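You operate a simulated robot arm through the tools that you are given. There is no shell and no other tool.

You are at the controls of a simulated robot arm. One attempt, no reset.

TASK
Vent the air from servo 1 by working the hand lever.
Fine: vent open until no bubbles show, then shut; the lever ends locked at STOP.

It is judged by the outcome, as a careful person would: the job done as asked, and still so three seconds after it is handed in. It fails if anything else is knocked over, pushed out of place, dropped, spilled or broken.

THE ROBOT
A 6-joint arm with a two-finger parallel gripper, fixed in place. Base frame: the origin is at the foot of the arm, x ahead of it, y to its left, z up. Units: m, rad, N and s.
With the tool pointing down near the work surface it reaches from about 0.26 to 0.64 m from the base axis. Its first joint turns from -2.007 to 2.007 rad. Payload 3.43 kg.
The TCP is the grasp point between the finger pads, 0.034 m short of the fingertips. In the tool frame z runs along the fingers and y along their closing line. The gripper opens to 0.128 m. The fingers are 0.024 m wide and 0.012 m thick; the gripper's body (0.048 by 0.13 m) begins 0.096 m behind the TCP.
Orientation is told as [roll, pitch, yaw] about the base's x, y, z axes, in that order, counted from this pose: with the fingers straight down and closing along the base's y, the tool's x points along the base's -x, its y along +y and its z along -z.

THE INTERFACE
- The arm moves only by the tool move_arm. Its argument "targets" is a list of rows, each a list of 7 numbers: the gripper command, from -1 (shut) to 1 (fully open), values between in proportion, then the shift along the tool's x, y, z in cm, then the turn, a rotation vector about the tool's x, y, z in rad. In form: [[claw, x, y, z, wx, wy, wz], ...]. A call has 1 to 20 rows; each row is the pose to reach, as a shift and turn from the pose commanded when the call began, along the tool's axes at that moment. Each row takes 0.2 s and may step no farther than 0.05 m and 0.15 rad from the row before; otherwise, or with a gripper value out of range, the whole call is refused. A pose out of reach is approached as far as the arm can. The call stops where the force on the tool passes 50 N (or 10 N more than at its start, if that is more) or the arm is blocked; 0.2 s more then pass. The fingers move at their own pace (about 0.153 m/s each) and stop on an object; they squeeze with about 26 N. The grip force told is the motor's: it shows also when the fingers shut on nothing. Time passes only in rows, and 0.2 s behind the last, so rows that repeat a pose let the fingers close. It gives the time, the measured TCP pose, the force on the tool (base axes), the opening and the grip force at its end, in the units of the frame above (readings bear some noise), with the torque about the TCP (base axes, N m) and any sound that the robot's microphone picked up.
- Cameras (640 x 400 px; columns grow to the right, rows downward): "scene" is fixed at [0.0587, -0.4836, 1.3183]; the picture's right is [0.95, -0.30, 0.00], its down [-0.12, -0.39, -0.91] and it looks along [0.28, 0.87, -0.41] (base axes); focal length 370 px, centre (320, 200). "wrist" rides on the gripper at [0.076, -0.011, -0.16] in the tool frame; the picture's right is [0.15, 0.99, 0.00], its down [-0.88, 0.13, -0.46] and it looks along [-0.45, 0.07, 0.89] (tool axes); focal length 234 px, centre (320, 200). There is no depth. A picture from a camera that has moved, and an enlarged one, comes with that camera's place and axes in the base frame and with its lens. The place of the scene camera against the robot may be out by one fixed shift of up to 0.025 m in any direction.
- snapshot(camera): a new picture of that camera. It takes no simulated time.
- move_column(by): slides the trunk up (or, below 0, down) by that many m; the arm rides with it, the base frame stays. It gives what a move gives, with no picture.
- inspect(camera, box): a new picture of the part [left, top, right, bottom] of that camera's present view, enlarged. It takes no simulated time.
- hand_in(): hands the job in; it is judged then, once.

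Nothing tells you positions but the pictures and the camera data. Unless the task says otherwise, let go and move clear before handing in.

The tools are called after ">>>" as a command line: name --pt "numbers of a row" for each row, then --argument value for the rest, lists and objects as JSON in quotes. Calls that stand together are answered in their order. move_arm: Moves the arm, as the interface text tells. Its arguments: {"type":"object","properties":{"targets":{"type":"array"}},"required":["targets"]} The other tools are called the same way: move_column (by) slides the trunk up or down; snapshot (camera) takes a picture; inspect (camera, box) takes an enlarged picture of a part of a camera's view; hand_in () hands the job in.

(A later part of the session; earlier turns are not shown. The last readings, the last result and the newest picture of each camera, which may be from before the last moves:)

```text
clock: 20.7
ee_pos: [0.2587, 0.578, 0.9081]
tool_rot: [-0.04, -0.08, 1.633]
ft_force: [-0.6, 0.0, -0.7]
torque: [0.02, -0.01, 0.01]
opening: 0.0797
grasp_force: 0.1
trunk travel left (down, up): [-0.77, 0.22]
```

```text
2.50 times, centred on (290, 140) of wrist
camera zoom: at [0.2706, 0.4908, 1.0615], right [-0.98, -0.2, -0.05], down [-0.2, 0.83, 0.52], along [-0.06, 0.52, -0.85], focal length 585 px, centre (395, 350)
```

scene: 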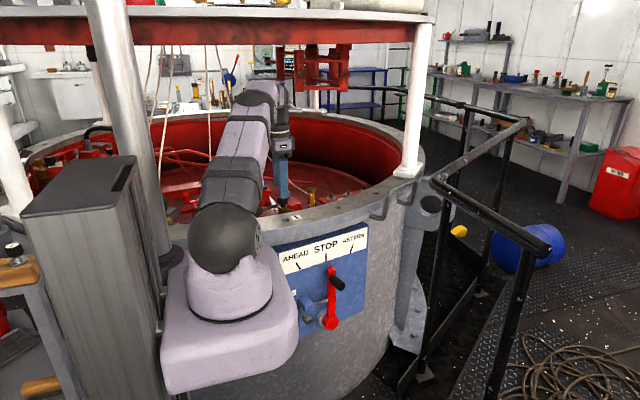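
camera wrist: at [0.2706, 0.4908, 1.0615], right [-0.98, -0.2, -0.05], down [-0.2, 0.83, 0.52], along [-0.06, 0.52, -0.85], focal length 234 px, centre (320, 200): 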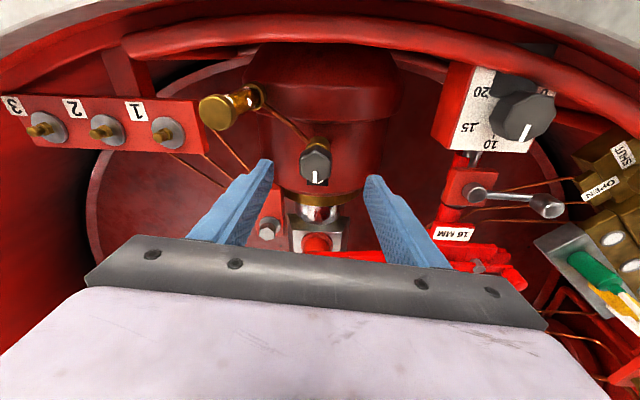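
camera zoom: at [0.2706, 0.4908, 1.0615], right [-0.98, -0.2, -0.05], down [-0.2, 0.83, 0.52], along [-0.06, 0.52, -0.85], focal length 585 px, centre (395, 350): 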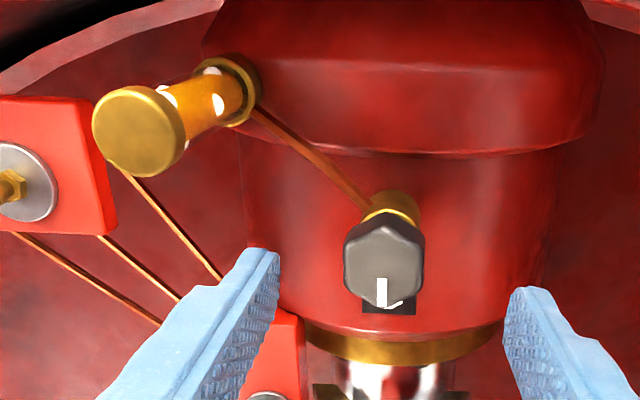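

Those are other circuits' valves, so I leave them alone. Now I retract the way I came in: pull back partly, then alternate trunk down and tool up to keep the elbow below the plate.

>>> move_arm --pt "0.25 1.9 0.5 -0.5 -0.02 0.04 0" --pt "0.25 3.8 1.0 -1.0 -0.042 0.08 0" --pt "0.25 3.8 1.0 -1.0 -0.042 0.08 0"

>>> move_column --by -0.03

>>> snapshot --camera "scene"

```text
clock: 21.5
ee_pos: [0.2543, 0.538, 0.9129]
tool_rot: [0.005, -0.001, 1.63]
ft_force: [-0.1, -0.1, 0.1]
torque: [0.02, -0.01, -0.04]
opening: 0.0799
grasp_force: 0.0
trunk travel left (down, up): [-0.77, 0.22]
```

```text
clock: 22.2
ee_pos: [0.254, 0.5385, 0.8837]
tool_rot: [0.002, -0.002, 1.631]
ft_force: [0.5, 0.3, -0.1]
torque: [-0.02, -0.03, -0.02]
opening: 0.08
grasp_force: 0.1
trunk travel left (down, up): [-0.74, 0.25]
```

```text
taken
```

scene: 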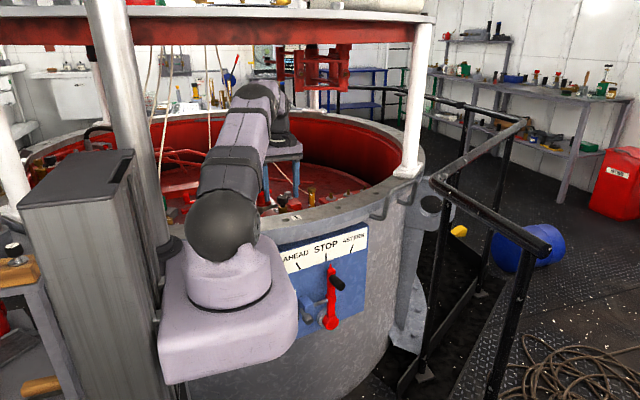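

Clear so far. Continuing to alternate: tool up, then trunk down, until the trunk is back near its original height.

>>> move_arm --pt "0.25 0 0 -2 0 0 0" --pt "0.25 0 0 -4 0 0 0" --pt "0.25 0 0 -4 0 0 0"

>>> move_column --by -0.04

>>> move_arm --pt "0.25 0.5 0 -2 0 0 0" --pt "0.25 1 0 -4 0 0 0" --pt "0.25 1 0 -4 0 0 0"

>>> move_column --by -0.03

>>> move_arm --pt "0.25 1 0 -1 0 0 0" --pt "0.25 2 0 -2 0 0 0" --pt "0.25 2 0 -2 0 0 0"

>>> snapshot --camera "scene"

```text
clock: 23.1
ee_pos: [0.2547, 0.5399, 0.9231]
tool_rot: [0.002, 0.0, 1.629]
ft_force: [-0.2, -0.1, 0.7]
torque: [-0.02, 0.01, 0.05]
opening: 0.08
grasp_force: 0.1
trunk travel left (down, up): [-0.74, 0.25]
```

```text
clock: 23.9
ee_pos: [0.254, 0.5387, 0.8828]
tool_rot: [0.001, -0.001, 1.631]
ft_force: [0.6, 0.5, 0.0]
torque: [-0.01, -0.02, -0.01]
opening: 0.0798
grasp_force: 0.1
trunk travel left (down, up): [-0.7, 0.29]
```

```text
clock: 24.7
ee_pos: [0.2554, 0.5296, 0.9231]
tool_rot: [0.002, 0.0, 1.629]
ft_force: [0.2, -0.4, 0.6]
torque: [-0.02, -0.01, 0.0]
opening: 0.0797
grasp_force: 0.1
trunk travel left (down, up): [-0.7, 0.29]
```

```text
clock: 25.4
ee_pos: [0.2575, 0.5275, 0.8926]
tool_rot: [0.003, -0.001, 1.628]
ft_force: [0.1, 0.0, 0.4]
torque: [-0.04, 0.01, -0.01]
opening: 0.0799
grasp_force: 0.0
trunk travel left (down, up): [-0.67, 0.32]
```

```text
clock: 26.2
ee_pos: [0.2559, 0.5088, 0.9119]
tool_rot: [0.002, -0.001, 1.631]
ft_force: [0.1, -0.5, 0.2]
torque: [-0.03, -0.01, 0.02]
opening: 0.0797
grasp_force: 0.0
trunk travel left (down, up): [-0.67, 0.32]
```

```text
taken
```

scene: 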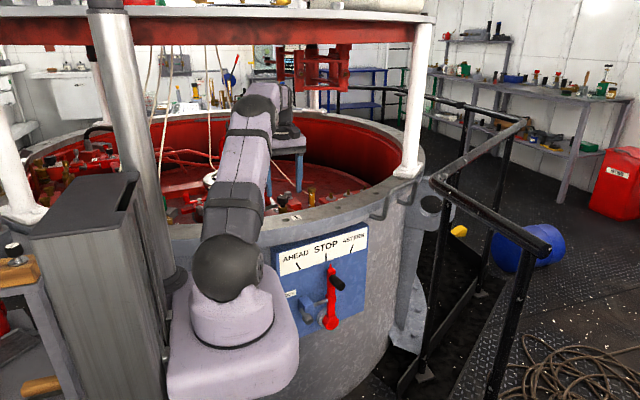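

Trunk is nearly back down. Now I'll retract over the rim to outside the drum.

>>> move_arm --pt "0.25 4.2 0 -0.8 0 0 0" --pt "0.25 8.4 0 -0.8 0 0 0" --pt "0.25 12.6 0 -0.8 0 0 0" --pt "0.25 16.8 0 -0.8 0 0 0" --pt "0.25 21 0 -0.8 0 0 0" --pt "0.25 22.5 0 -0.8 0 0 0" --pt "0.25 22.5 0 -0.8 0 0 0"

>>> snapshot --camera "scene"

>>> snapshot --camera "wrist"

```text
clock: 27.8
ee_pos: [0.2721, 0.2838, 0.9184]
tool_rot: [0.002, 0.001, 1.629]
ft_force: [-0.3, 0.5, 0.7]
torque: [0.01, 0.02, 0.01]
opening: 0.0798
grasp_force: 0.0
trunk travel left (down, up): [-0.67, 0.32]
```

```text
taken
```

scene: 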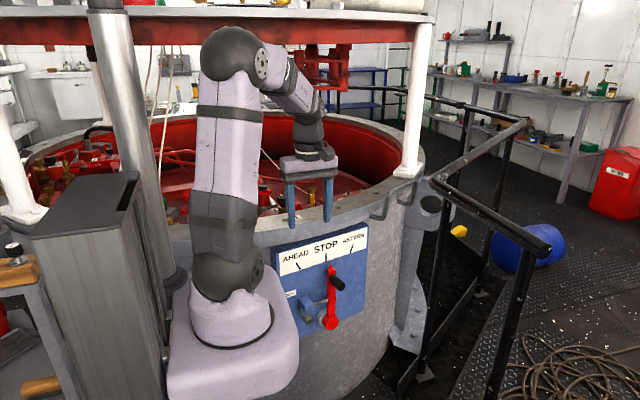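

```text
taken
camera wrist: at [0.2874, 0.2091, 1.0794], right [-0.98, -0.21, 0.0], down [-0.18, 0.87, 0.46], along [-0.1, 0.45, -0.89], focal length 234 px, centre (320, 200)
```

wrist: 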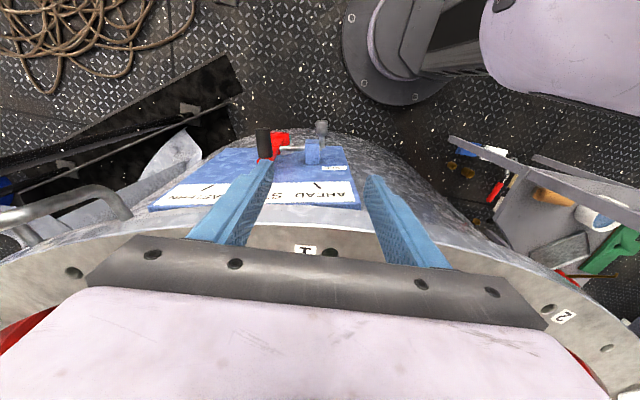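

I'm outside the drum with the lock knob at about [0.266, 0.295, 0.592] in view. I'll back off a little from the panel, align yaw to the panel, and lower the trunk for comfortable reach to the lock.

>>> move_arm --pt "0.0 2.5 0 0 0 0 -0.07" --pt "0.0 4.5 0 0 0 0 -0.13" --pt "0.0 4.5 0 0 0 0 -0.13"

>>> move_column --by -0.2

>>> snapshot --camera "scene"

>>> snapshot --camera "wrist"

```text
clock: 28.6
ee_pos: [0.2751, 0.2392, 0.9199]
tool_rot: [0.003, 0.001, 1.76]
ft_force: [-0.2, 0.1, -0.2]
torque: [0.0, -0.03, 0.01]
opening: 0.0639
grasp_force: 0.1
trunk travel left (down, up): [-0.67, 0.32]
```

```text
clock: 30.8
ee_pos: [0.2733, 0.2387, 0.7194]
tool_rot: [0.002, -0.001, 1.76]
ft_force: [-0.2, -0.3, 0.6]
torque: [-0.02, 0.02, -0.01]
opening: 0.064
grasp_force: 0.0
trunk travel left (down, up): [-0.47, 0.52]
```

```text
taken
```

scene: 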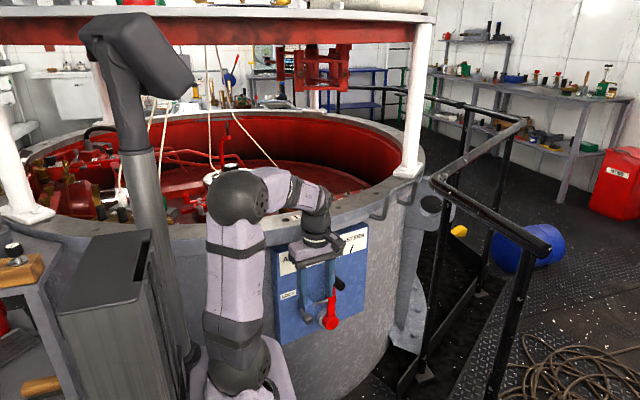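

```text
taken
camera wrist: at [0.2999, 0.1674, 0.8804], right [-0.94, -0.33, 0.0], down [-0.29, 0.84, 0.46], along [-0.15, 0.43, -0.89], focal length 234 px, centre (320, 200)
```

wrist: 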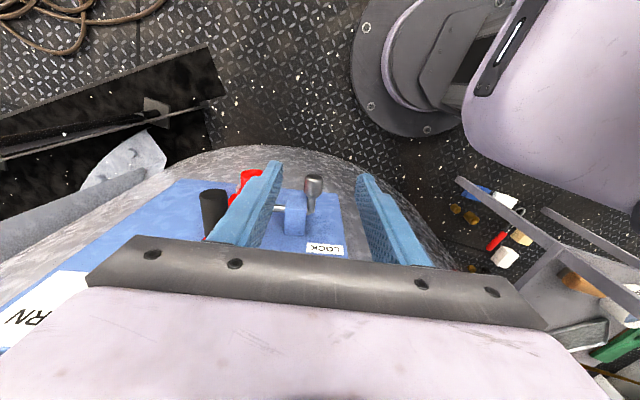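

Good view of the lock from here. I'll zoom in to refine its position and shape.

>>> inspect --camera "wrist" --box '[190, 150, 380, 270]'

>>> inspect --camera "scene" --box '[265, 210, 375, 340]'

>>> inspect --camera "scene" --box '[200, 150, 340, 240]'

```text
3.33 times, centred on (285, 210) of wrist
camera zoom: at [0.2999, 0.1674, 0.8804], right [-0.94, -0.33, 0.0], down [-0.29, 0.84, 0.46], along [-0.15, 0.43, -0.89], focal length 781 px, centre (437, 167)
```

zoom: 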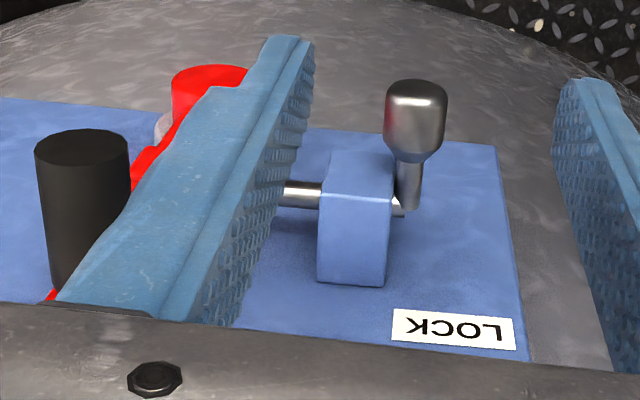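

```text
3.08 times, centred on (320, 275) of scene
camera zoom: at [0.0587, -0.4836, 1.3183], right [0.95, -0.3, 0.0], down [-0.12, -0.39, -0.91], along [0.28, 0.87, -0.41], focal length 1137 px, centre (320, -31)
```

zoom: 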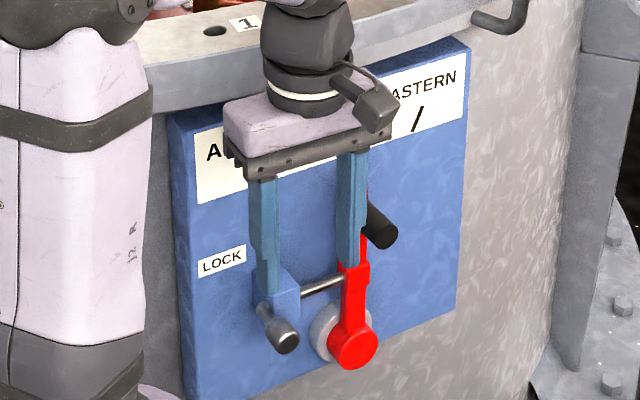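

```text
4.44 times, centred on (270, 195) of scene
camera zoom: at [0.0587, -0.4836, 1.3183], right [0.95, -0.3, 0.0], down [-0.12, -0.39, -0.91], along [0.28, 0.87, -0.41], focal length 1642 px, centre (542, 222)
```

zoom: 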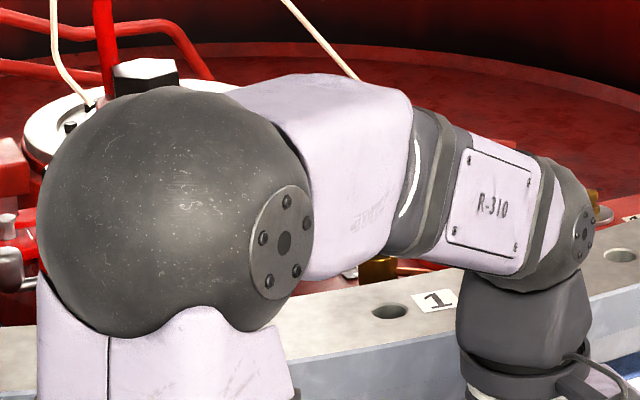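

The lock knob is 25 mm in diameter at about [0.267, 0.289, 0.592], pointing straight out from the panel. I'll tilt the tool about 15° toward the panel and move to a pre-grasp just above it.

>>> move_arm --pt "0.0 -1.0 -0.1 2.0 0 -0.13 0" --pt "0.0 -2.1 -0.2 4.0 0 -0.26 0" --pt "0.0 -3.1 -0.3 5.9 0 -0.26 0" --pt "0.0 -3.1 -0.3 5.9 0 -0.26 0"

>>> snapshot --camera "wrist"

>>> inspect --camera "scene" --box '[265, 210, 375, 340]'

```text
clock: 31.8
ee_pos: [0.2703, 0.2709, 0.6605]
tool_rot: [0.002, -0.261, 1.76]
ft_force: [0.6, -0.5, 0.0]
torque: [0.02, 0.01, -0.01]
opening: 0.0641
grasp_force: 0.1
trunk travel left (down, up): [-0.47, 0.52]
```

```text
taken
camera wrist: at [0.3039, 0.1618, 0.796], right [-0.94, -0.33, -0.04], down [-0.26, 0.7, 0.67], along [-0.19, 0.64, -0.74], focal length 234 px, centre (320, 200)
```

wrist: 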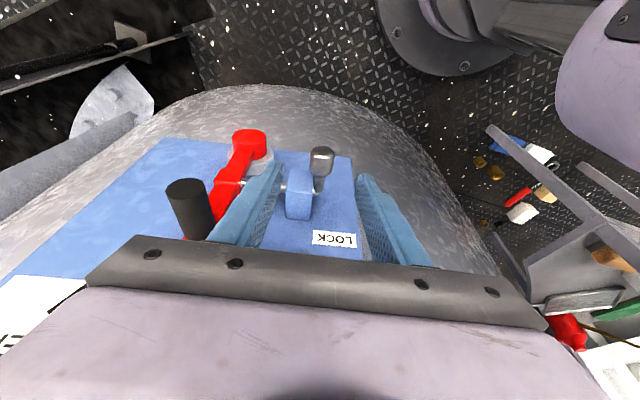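

```text
3.08 times, centred on (320, 275) of scene
camera zoom: at [0.0587, -0.4836, 1.3183], right [0.95, -0.3, 0.0], down [-0.12, -0.39, -0.91], along [0.28, 0.87, -0.41], focal length 1137 px, centre (320, -31)
```

zoom: 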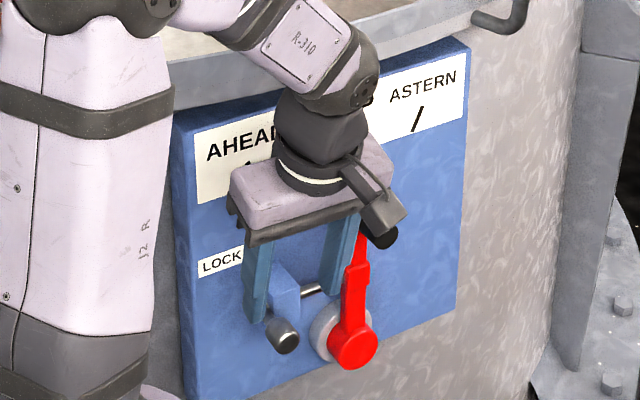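

Aligned: moving 7 cm along the tool axis puts the pads around the lock knob. Descending, then closing gently.

>>> move_arm --pt "0.0 0 0.1 3 0 0 0" --pt "0.0 0 0.1 5.5 0 0 0" --pt "0.0 0 0.1 7 0 0 0" --pt "0.0 0 0.1 7 0 0 0"

>>> inspect --camera "wrist" --box '[190, 120, 430, 270]'

>>> inspect --camera "scene" --box '[265, 210, 375, 340]'

```text
clock: 32.8
ee_pos: [0.2662, 0.2884, 0.5938]
tool_rot: [0.0, -0.261, 1.761]
ft_force: [0.2, -0.1, -0.1]
torque: [0.01, -0.02, 0.05]
opening: 0.0642
grasp_force: 0.0
trunk travel left (down, up): [-0.47, 0.52]
```

```text
2.67 times, centred on (310, 195) of wrist
camera zoom: at [0.2997, 0.179, 0.7293], right [-0.94, -0.33, -0.04], down [-0.27, 0.7, 0.67], along [-0.19, 0.64, -0.74], focal length 624 px, centre (347, 213)
```

zoom: 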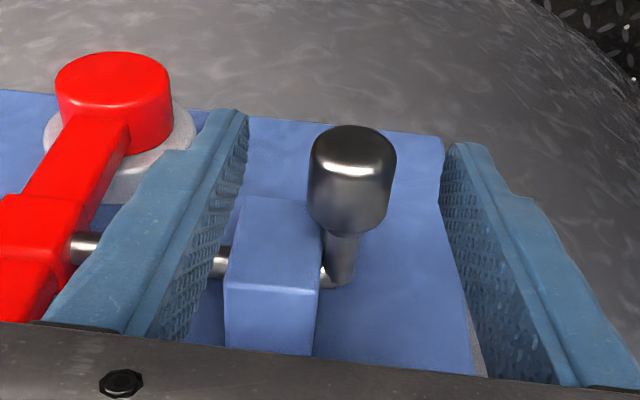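

```text
3.08 times, centred on (320, 275) of scene
camera zoom: at [0.0587, -0.4836, 1.3183], right [0.95, -0.3, 0.0], down [-0.12, -0.39, -0.91], along [0.28, 0.87, -0.41], focal length 1137 px, centre (320, -31)
```

zoom: 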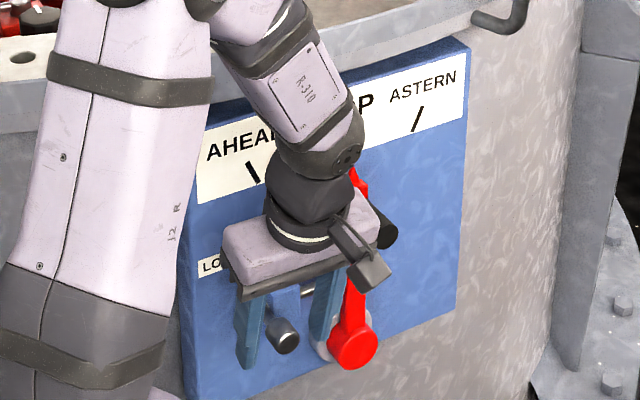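

The knob sits centrally between the pads. Closing.

>>> move_arm --pt "-1 0 0 0 0 0 0" --pt "-1 0 0 0 0 0 0" --pt "-1 0 0 0 0 0 0"

>>> inspect --camera "wrist" --box '[190, 120, 430, 270]'

```text
clock: 33.6
ee_pos: [0.2645, 0.2879, 0.5941]
tool_rot: [0.007, -0.259, 1.761]
ft_force: [-9.2, 1.7, -1.8]
torque: [0.2, 0.24, 0.35]
opening: 0.0251
grasp_force: 44.9
trunk travel left (down, up): [-0.47, 0.52]
```

```text
2.67 times, centred on (310, 195) of wrist
camera zoom: at [0.2989, 0.1789, 0.7294], right [-0.94, -0.33, -0.03], down [-0.26, 0.7, 0.67], along [-0.19, 0.64, -0.74], focal length 624 px, centre (347, 213)
```

zoom: 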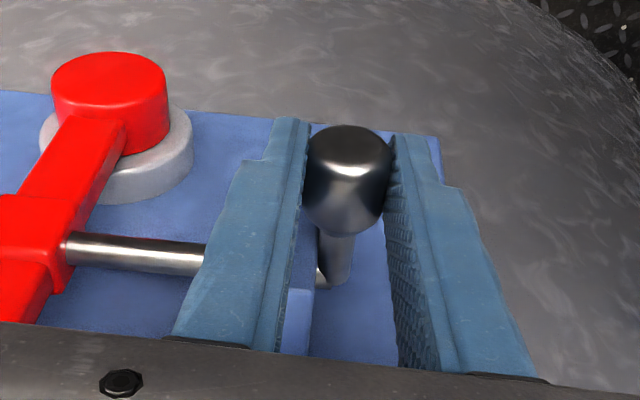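

Firm grip on the 25 mm knob. Now I pull it along the panel away from the lever (tool +y), a little at first.

>>> move_arm --pt "-1 0 0.4 0 0 0 0" --pt "-1 0 0.8 0 0 0 0" --pt "-1 0 1.2 0 0 0 0" --pt "-1 0 1.6 0 0 0 0" --pt "-1 0 2.0 0 0 0 0"

>>> inspect --camera "wrist" --box '[190, 120, 430, 270]'

```text
clock: 34.8
ee_pos: [0.2457, 0.2847, 0.5935]
tool_rot: [0.002, -0.261, 1.758]
ft_force: [3.1, -1.8, 1.0]
torque: [-0.11, -0.04, 0.14]
opening: 0.0249
grasp_force: 44.8
trunk travel left (down, up): [-0.47, 0.52]
```

```text
2.67 times, centred on (310, 195) of wrist
camera zoom: at [0.28, 0.1743, 0.7293], right [-0.95, -0.33, -0.04], down [-0.26, 0.7, 0.67], along [-0.19, 0.64, -0.74], focal length 624 px, centre (347, 213)
```

zoom: 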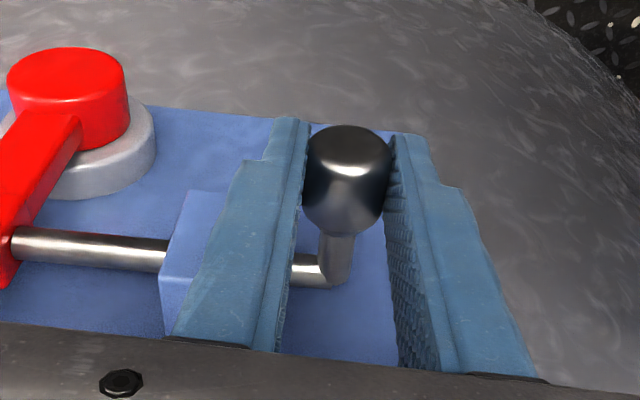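

The pin slides freely (2 cm so far), but its tip still looks to be at the lever. Pulling further.

>>> move_arm --pt "-1 0 0.4 0 0 0 0" --pt "-1 0 0.8 0 0 0 0" --pt "-1 0 1.2 0 0 0 0" --pt "-1 0 1.6 0 0 0 0" --pt "-1 0 2.0 0 0 0 0"

>>> snapshot --camera "wrist"

>>> inspect --camera "scene" --box '[265, 210, 375, 340]'

```text
clock: 36.0
ee_pos: [0.2263, 0.2799, 0.5939]
tool_rot: [0.004, -0.262, 1.759]
ft_force: [6.0, -16.3, 8.6]
torque: [-0.63, -0.23, 0.2]
opening: 0.0251
grasp_force: 45.0
trunk travel left (down, up): [-0.47, 0.52]
```

```text
taken
camera wrist: at [0.2597, 0.1696, 0.7292], right [-0.94, -0.33, -0.04], down [-0.26, 0.7, 0.67], along [-0.19, 0.64, -0.74], focal length 234 px, centre (320, 200)
```

wrist: 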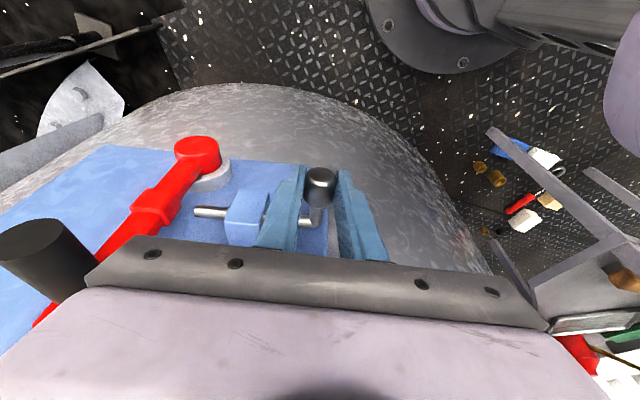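

```text
3.08 times, centred on (320, 275) of scene
camera zoom: at [0.0587, -0.4836, 1.3183], right [0.95, -0.3, 0.0], down [-0.12, -0.39, -0.91], along [0.28, 0.87, -0.41], focal length 1137 px, centre (320, -31)
```

zoom: 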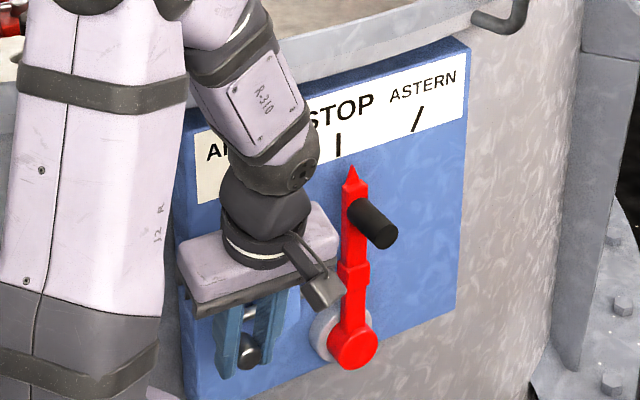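

The pin has cleared the lever by about 2 cm, but the lever swings about 3.5 cm sideways at this height toward AHEAD. I'll retract the pin fully into its block, following its slightly slanted track.

>>> move_arm --pt "-1 0.1 0.4 0 0 0 0" --pt "-1 0.2 0.8 0 0 0 0" --pt "-1 0.2 1.2 0 0 0 0" --pt "-1 0.25 1.6 0 0 0 0"

>>> snapshot --camera "wrist"

```text
clock: 37.0
ee_pos: [0.2119, 0.2772, 0.5933]
tool_rot: [0.0, -0.263, 1.76]
ft_force: [0.0, 7.1, 11.0]
torque: [0.42, -0.02, 0.36]
opening: 0.0253
grasp_force: 44.8
trunk travel left (down, up): [-0.47, 0.52]
```

```text
taken
camera wrist: at [0.2453, 0.1659, 0.7289], right [-0.94, -0.32, -0.04], down [-0.27, 0.69, 0.67], along [-0.19, 0.64, -0.74], focal length 234 px, centre (320, 200)
```

wrist: 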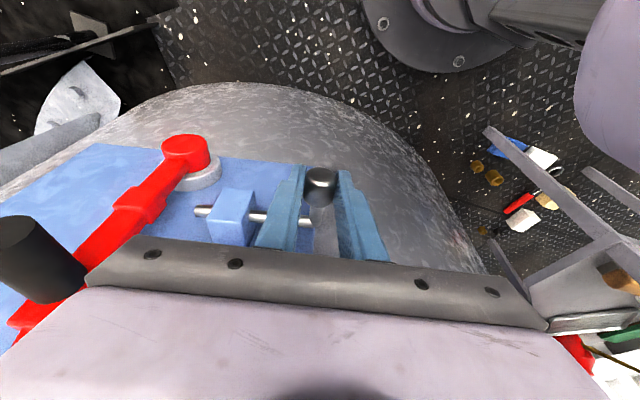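

Still sliding freely. I'll zoom in to check the pin's tip and handle before going on.

>>> inspect --camera "wrist" --box '[150, 120, 410, 270]'

>>> inspect --camera "scene" --box '[265, 210, 375, 340]'

```text
2.46 times, centred on (280, 195) of wrist
camera zoom: at [0.2453, 0.1659, 0.7289], right [-0.94, -0.32, -0.04], down [-0.27, 0.69, 0.67], along [-0.19, 0.64, -0.74], focal length 576 px, centre (418, 212)
```

zoom: 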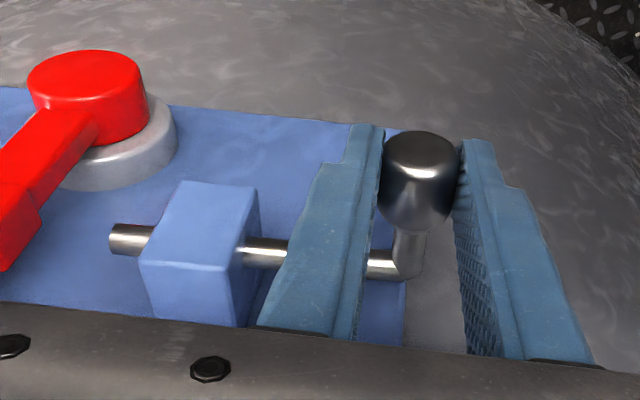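

```text
3.08 times, centred on (320, 275) of scene
camera zoom: at [0.0587, -0.4836, 1.3183], right [0.95, -0.3, 0.0], down [-0.12, -0.39, -0.91], along [0.28, 0.87, -0.41], focal length 1137 px, centre (320, -31)
```

zoom: 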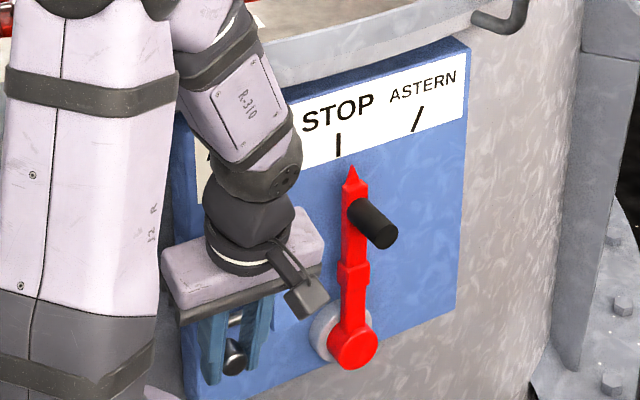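

The tip still pokes out about 1 cm past the block. One more centimetre brings it flush without risk of pulling it out.

>>> move_arm --pt "-1 0.0 0.3 0 0 0 0" --pt "-1 0.02 0.6 0 0 0 0" --pt "-1 0.03 0.9 0 0 0 0" --pt "-1 0.03 0.9 0 0 0 0"

>>> inspect --camera "wrist" --box '[150, 120, 410, 270]'

```text
clock: 38.0
ee_pos: [0.202, 0.2743, 0.5942]
tool_rot: [0.0, -0.262, 1.759]
ft_force: [-2.5, 14.0, 9.7]
torque: [0.78, 0.04, 0.23]
opening: 0.0246
grasp_force: 45.3
trunk travel left (down, up): [-0.47, 0.52]
```

```text
2.46 times, centred on (280, 195) of wrist
camera zoom: at [0.2358, 0.1639, 0.7291], right [-0.94, -0.32, -0.04], down [-0.27, 0.7, 0.67], along [-0.19, 0.64, -0.74], focal length 576 px, centre (418, 212)
```

zoom: 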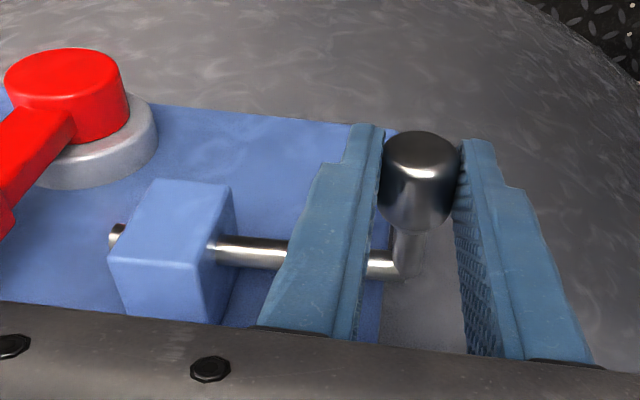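

Almost flush. I'll take a final few millimetres for margin, then release the lock knob.

>>> move_arm --pt "-1 -0.1 0.25 0 0 0 0" --pt "-1 -0.15 0.5 0 0 0 0" --pt "-1 -0.15 0.5 0 0 0 0"

>>> inspect --camera "wrist" --box '[150, 120, 410, 270]'

```text
clock: 38.8
ee_pos: [0.198, 0.273, 0.5945]
tool_rot: [-0.001, -0.262, 1.76]
ft_force: [7.8, -2.0, 22.6]
torque: [-0.39, -0.24, 0.16]
opening: 0.0247
grasp_force: 45.4
trunk travel left (down, up): [-0.47, 0.52]
```

```text
2.46 times, centred on (280, 195) of wrist
camera zoom: at [0.2315, 0.1629, 0.729], right [-0.94, -0.33, -0.04], down [-0.27, 0.69, 0.67], along [-0.19, 0.64, -0.74], focal length 576 px, centre (418, 212)
```

zoom: 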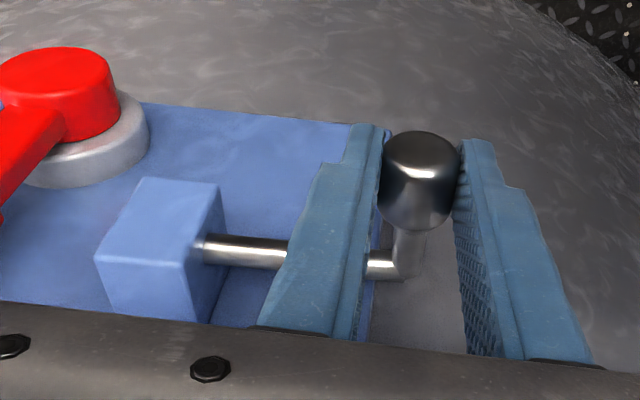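

The pin is flush with the block and I feel the end of its travel. Releasing and backing out along the tool axis.

>>> move_arm --pt "0.0 0 -0.05 0 0 0 0" --pt "0.0 0 -0.05 0 0 0 0" --pt "0.0 0 0 -3 0 0 0" --pt "0.0 0 0 -7 0 0 0" --pt "0.0 0 0 -10 0 0 0" --pt "0.0 0 0 -10 0 0 0"

>>> snapshot --camera "wrist"

>>> snapshot --camera "scene"

```text
clock: 40.2
ee_pos: [0.2016, 0.2501, 0.6914]
tool_rot: [0.001, -0.26, 1.758]
ft_force: [-0.6, 0.5, 0.7]
torque: [0.02, 0.01, -0.02]
opening: 0.0642
grasp_force: 0.0
trunk travel left (down, up): [-0.47, 0.52]
```

```text
taken
camera wrist: at [0.2359, 0.1406, 0.8265], right [-0.94, -0.33, -0.04], down [-0.26, 0.7, 0.67], along [-0.19, 0.64, -0.74], focal length 234 px, centre (320, 200)
```

wrist: 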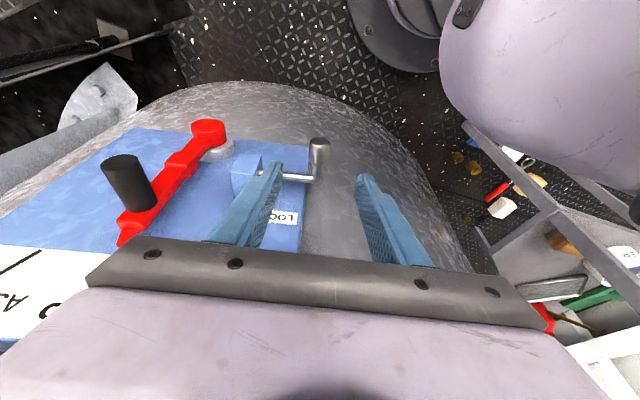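

```text
taken
```

scene: 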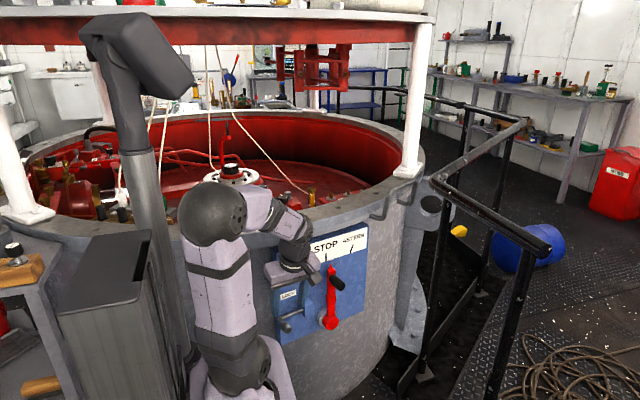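

The pin stays retracted, the lever is free, and the sight glass is visible to the scene camera. Next I'll move to a pre-grasp above the lever handle.

>>> move_arm --pt "0.0 -0.4 -2 -3 0 0 0" --pt "0.0 -1.0 -6 -5 0 0 0" --pt "0.0 -2.0 -10.5 -6 0 0 0" --pt "0.0 -2.8 -14.5 -6 0 0 0" --pt "0.0 -3.2 -16.5 -6 0 0 0" --pt "0.0 -3.2 -16.5 -6 0 0 0"

>>> snapshot --camera "wrist"

>>> snapshot --camera "scene"

```text
clock: 41.6
ee_pos: [0.3643, 0.2962, 0.7555]
tool_rot: [0.003, -0.26, 1.759]
ft_force: [-0.3, -0.7, -0.4]
torque: [0.01, 0.0, -0.05]
opening: 0.064
grasp_force: 0.0
trunk travel left (down, up): [-0.47, 0.52]
```

```text
taken
camera wrist: at [0.3966, 0.1863, 0.8905], right [-0.94, -0.33, -0.03], down [-0.26, 0.7, 0.67], along [-0.19, 0.64, -0.74], focal length 234 px, centre (320, 200)
```

wrist: 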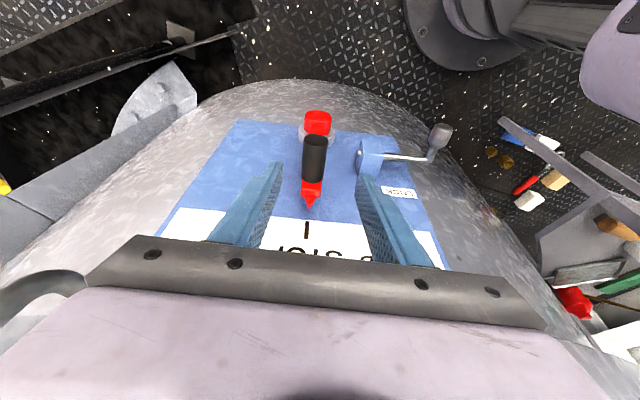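

```text
taken
```

scene: 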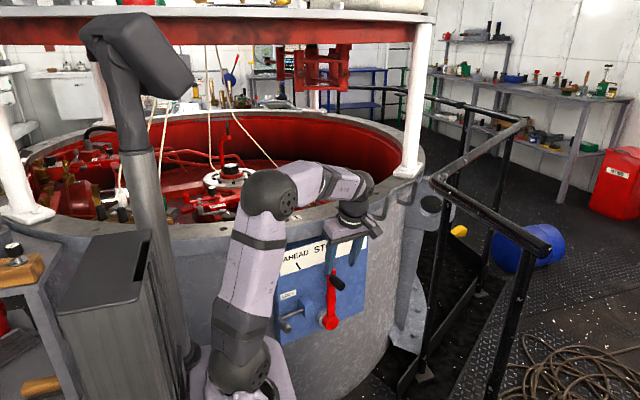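

Excellent view of the lever. I'll zoom in on the handle to fix its position before descending.

>>> inspect --camera "wrist" --box '[220, 90, 440, 270]'

>>> inspect --camera "scene" --box '[250, 150, 390, 345]'

```text
2.22 times, centred on (330, 180) of wrist
camera zoom: at [0.3966, 0.1863, 0.8905], right [-0.94, -0.33, -0.03], down [-0.26, 0.7, 0.67], along [-0.19, 0.64, -0.74], focal length 520 px, centre (298, 244)
```

zoom: 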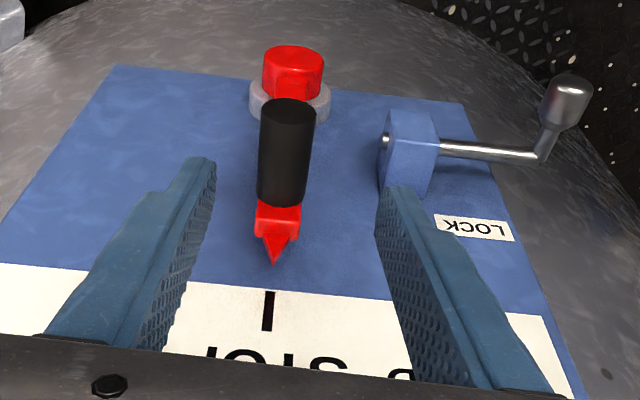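

```text
2.05 times, centred on (320, 248) of scene
camera zoom: at [0.0587, -0.4836, 1.3183], right [0.95, -0.3, 0.0], down [-0.12, -0.39, -0.91], along [0.28, 0.87, -0.41], focal length 758 px, centre (320, 103)
```

zoom: 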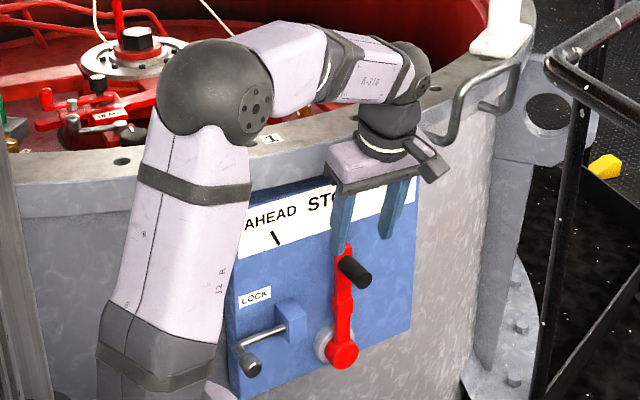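

Combining wrist views, the handle is a 25 mm cylinder centred near [0.365, 0.326, 0.665], with its pivot at z ≈ 0.506. Descending to straddle it, staying a little in front of the lever blade.

>>> move_arm --pt "0.0 0.2 -0.4 3 0 0 0" --pt "0.0 0.4 -0.5 6 0 0 0" --pt "0.0 0.4 -0.5 8.9 0 0 0" --pt "0.0 0.4 -0.5 8.9 0 0 0"

>>> inspect --camera "wrist" --box '[220, 90, 440, 270]'

>>> inspect --camera "scene" --box '[250, 150, 390, 345]'

```text
clock: 42.6
ee_pos: [0.3615, 0.3155, 0.6669]
tool_rot: [0.002, -0.26, 1.759]
ft_force: [0.2, 0.2, -1.1]
torque: [-0.02, -0.03, 0.01]
opening: 0.064
grasp_force: 0.0
trunk travel left (down, up): [-0.47, 0.52]
```

```text
2.22 times, centred on (330, 180) of wrist
camera zoom: at [0.3957, 0.2058, 0.803], right [-0.94, -0.33, -0.04], down [-0.26, 0.7, 0.67], along [-0.19, 0.64, -0.74], focal length 520 px, centre (298, 244)
```

zoom: 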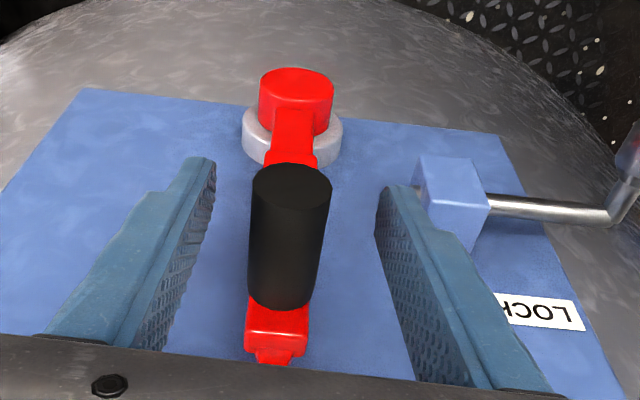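

```text
2.05 times, centred on (320, 248) of scene
camera zoom: at [0.0587, -0.4836, 1.3183], right [0.95, -0.3, 0.0], down [-0.12, -0.39, -0.91], along [0.28, 0.87, -0.41], focal length 758 px, centre (320, 103)
```

zoom: 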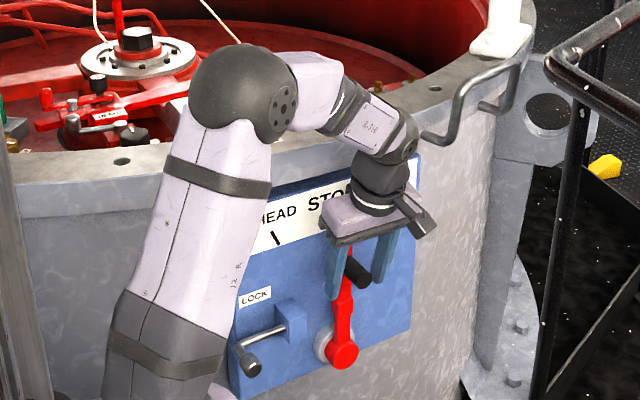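

The handle is between the pads at TCP height. Closing on it.

>>> move_arm --pt "-1 0 -0.2 0 0 0 0" --pt "-1 0 -0.3 0 0 0 0" --pt "-1 0 -0.3 0 0 0 0"

>>> inspect --camera "wrist" --box '[220, 90, 440, 270]'

```text
clock: 43.4
ee_pos: [0.365, 0.3163, 0.6681]
tool_rot: [0.001, -0.26, 1.764]
ft_force: [-0.5, 4.2, -0.6]
torque: [-0.06, -0.03, 1.35]
opening: 0.0274
grasp_force: 45.4
trunk travel left (down, up): [-0.47, 0.52]
```

```text
2.22 times, centred on (330, 180) of wrist
camera zoom: at [0.399, 0.2065, 0.8035], right [-0.94, -0.33, -0.04], down [-0.27, 0.7, 0.67], along [-0.19, 0.64, -0.74], focal length 520 px, centre (298, 244)
```

zoom: 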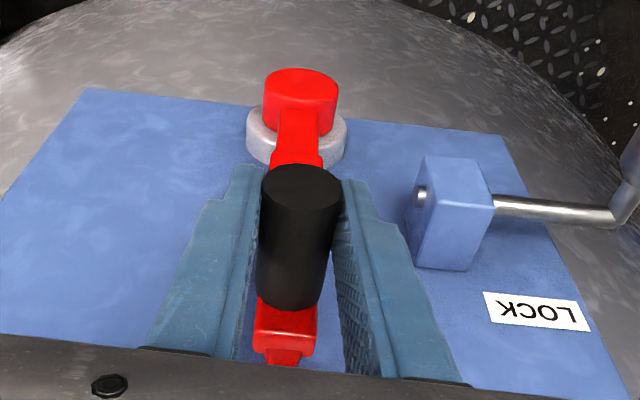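

Good grip on the handle (27 mm). I'll start a small stroke toward AHEAD along the lever's arc, correcting yaw slightly to ease the twist.

>>> move_arm --pt "-1 0.0 0.5 0 0 0 -0.015" --pt "-1 0.0 1.0 0.05 0 0 -0.03" --pt "-1 0.0 1.5 0.1 0 0 -0.03" --pt "-1 0.05 2.0 0.12 0 0 -0.03"

>>> inspect --camera "wrist" --box '[220, 90, 440, 270]'

>>> snapshot --camera "scene"

```text
clock: 44.4
ee_pos: [0.3485, 0.3106, 0.6691]
tool_rot: [-0.012, -0.262, 1.792]
ft_force: [14.2, 3.1, 5.9]
torque: [-0.44, -1.12, 0.72]
opening: 0.0264
grasp_force: 44.8
trunk travel left (down, up): [-0.47, 0.52]
```

```text
2.22 times, centred on (330, 180) of wrist
camera zoom: at [0.3833, 0.2025, 0.8035], right [-0.93, -0.35, -0.05], down [-0.29, 0.68, 0.67], along [-0.2, 0.64, -0.74], focal length 520 px, centre (298, 244)
```

zoom: 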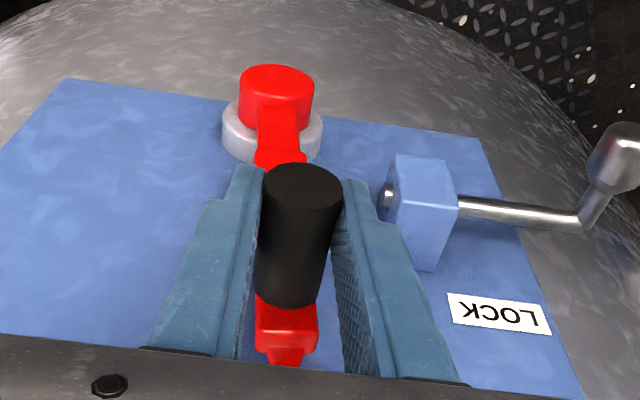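

```text
taken
```

scene: 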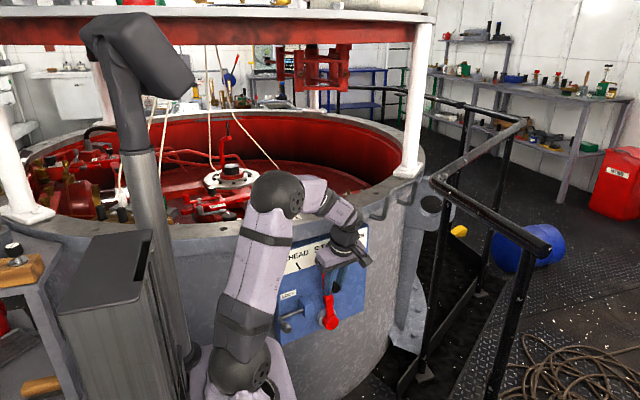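

The lever moves freely with about 14 N. Before the full AHEAD stroke, I'll re-grip about 1 cm higher so the fingertip clears the lock block.

>>> move_arm --pt "-0.35 0.0 0 0 0 0 0" --pt "-0.35 0.0 0 0 0 0 0" --pt "-0.35 0.3 0 -1.2 0 0 0" --pt "-0.35 0.3 0 -1.2 0 0 0" --pt "-1 0.3 0 -1.2 0 0 0" --pt "-1 0.3 0 -1.2 0 0 0"

>>> inspect --camera "wrist" --box '[220, 90, 440, 270]'

```text
clock: 45.8
ee_pos: [0.3491, 0.3044, 0.6763]
tool_rot: [-0.011, -0.26, 1.792]
ft_force: [13.3, 2.6, -6.6]
torque: [0.08, -0.88, 0.46]
opening: 0.0264
grasp_force: 45.2
trunk travel left (down, up): [-0.47, 0.52]
```

```text
2.22 times, centred on (330, 180) of wrist
camera zoom: at [0.3842, 0.1961, 0.8129], right [-0.93, -0.35, -0.05], down [-0.29, 0.69, 0.67], along [-0.2, 0.64, -0.74], focal length 520 px, centre (298, 244)
```

zoom: 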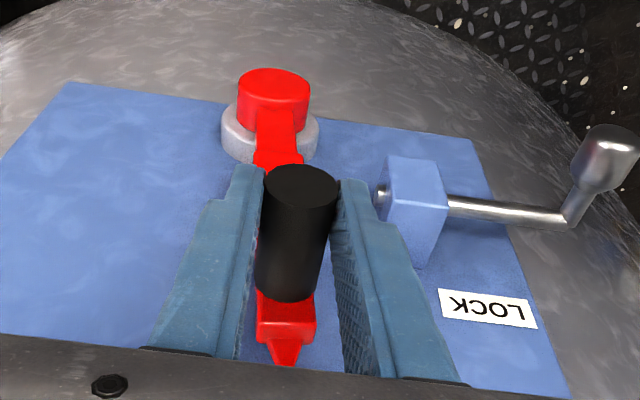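

Re-gripped higher. Now the rest of the stroke to AHEAD along the arc.

>>> move_arm --pt "-1 0 0.9 0.1 0 0 0" --pt "-1 0.05 1.8 0.27 0 0 0" --pt "-1 0.1 2.7 0.5 0 0 0" --pt "-1 0.17 3.6 0.76 0 0 0" --pt "-1 0.25 4.4 1.04 0 0 0"

>>> snapshot --camera "wrist"

>>> snapshot --camera "scene"

```text
clock: 47.0
ee_pos: [0.306, 0.2952, 0.6673]
tool_rot: [-0.008, -0.261, 1.793]
ft_force: [14.0, -6.6, 12.2]
torque: [-0.48, -1.35, 0.71]
opening: 0.0267
grasp_force: 44.9
trunk travel left (down, up): [-0.47, 0.52]
```

```text
taken
camera wrist: at [0.3411, 0.1861, 0.8032], right [-0.93, -0.35, -0.05], down [-0.29, 0.69, 0.67], along [-0.2, 0.64, -0.74], focal length 234 px, centre (320, 200)
```

wrist: 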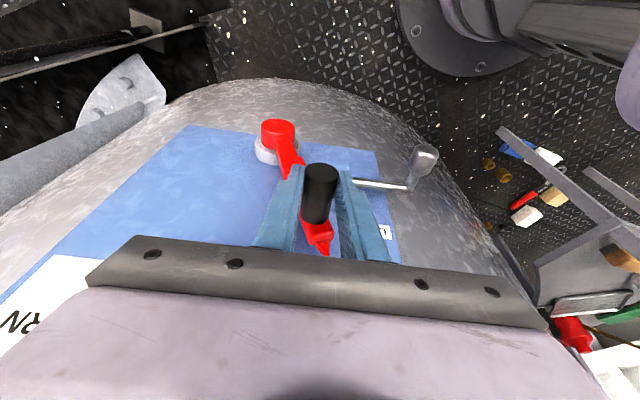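

```text
taken
```

scene: 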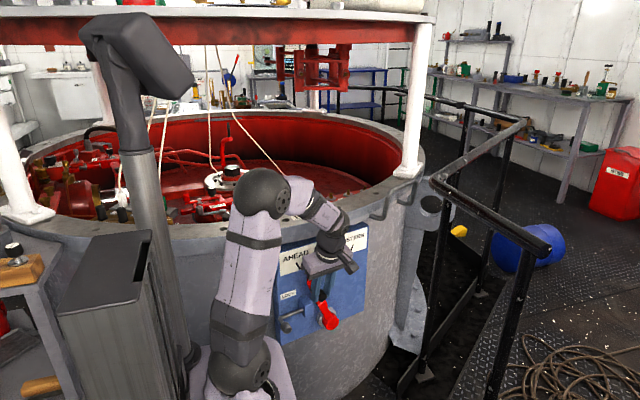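

The lever is about at the AHEAD mark. I'll check the pointer and whether the sight glass is visible.

>>> inspect --camera "scene" --box '[260, 160, 380, 340]'

>>> inspect --camera "wrist" --box '[220, 90, 440, 270]'

>>> inspect --camera "scene" --box '[180, 150, 360, 240]'

```text
2.22 times, centred on (320, 250) of scene
camera zoom: at [0.0587, -0.4836, 1.3183], right [0.95, -0.3, 0.0], down [-0.12, -0.39, -0.91], along [0.28, 0.87, -0.41], focal length 821 px, centre (320, 89)
```

zoom: 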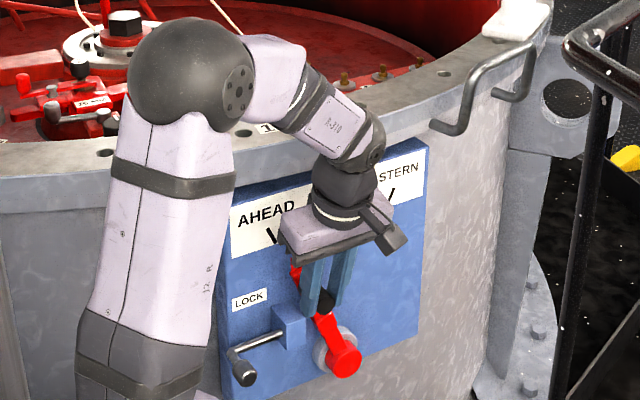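

```text
2.22 times, centred on (330, 180) of wrist
camera zoom: at [0.3411, 0.1861, 0.8032], right [-0.93, -0.35, -0.05], down [-0.29, 0.69, 0.67], along [-0.2, 0.64, -0.74], focal length 520 px, centre (298, 244)
```

zoom: 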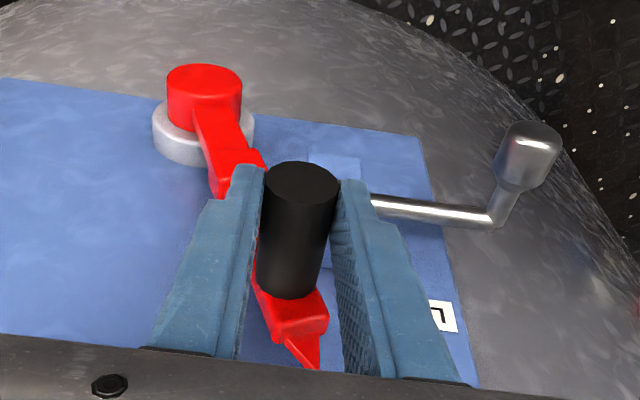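

```text
3.56 times, centred on (270, 195) of scene
camera zoom: at [0.0587, -0.4836, 1.3183], right [0.95, -0.3, 0.0], down [-0.12, -0.39, -0.91], along [0.28, 0.87, -0.41], focal length 1314 px, centre (498, 218)
```

zoom: 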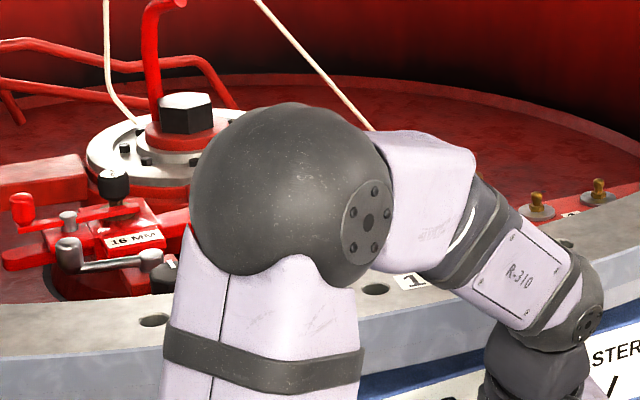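

The lever is essentially on the AHEAD mark. I'll nudge slightly further to be sure the stroke is full, then swing it back through STOP toward ASTERN in an arc.

>>> move_arm --pt "-1 0.03 0.3 0.12 0 0 0" --pt "-1 0.06 0.6 0.25 0 0 0" --pt "-1 0.06 0.6 0.25 0 0 0"

```text
clock: 47.8
ee_pos: [0.3003, 0.293, 0.6661]
tool_rot: [-0.007, -0.263, 1.792]
ft_force: [12.2, -4.0, 10.9]
torque: [-0.24, -1.19, 0.68]
opening: 0.0267
grasp_force: 45.2
trunk travel left (down, up): [-0.47, 0.52]
```

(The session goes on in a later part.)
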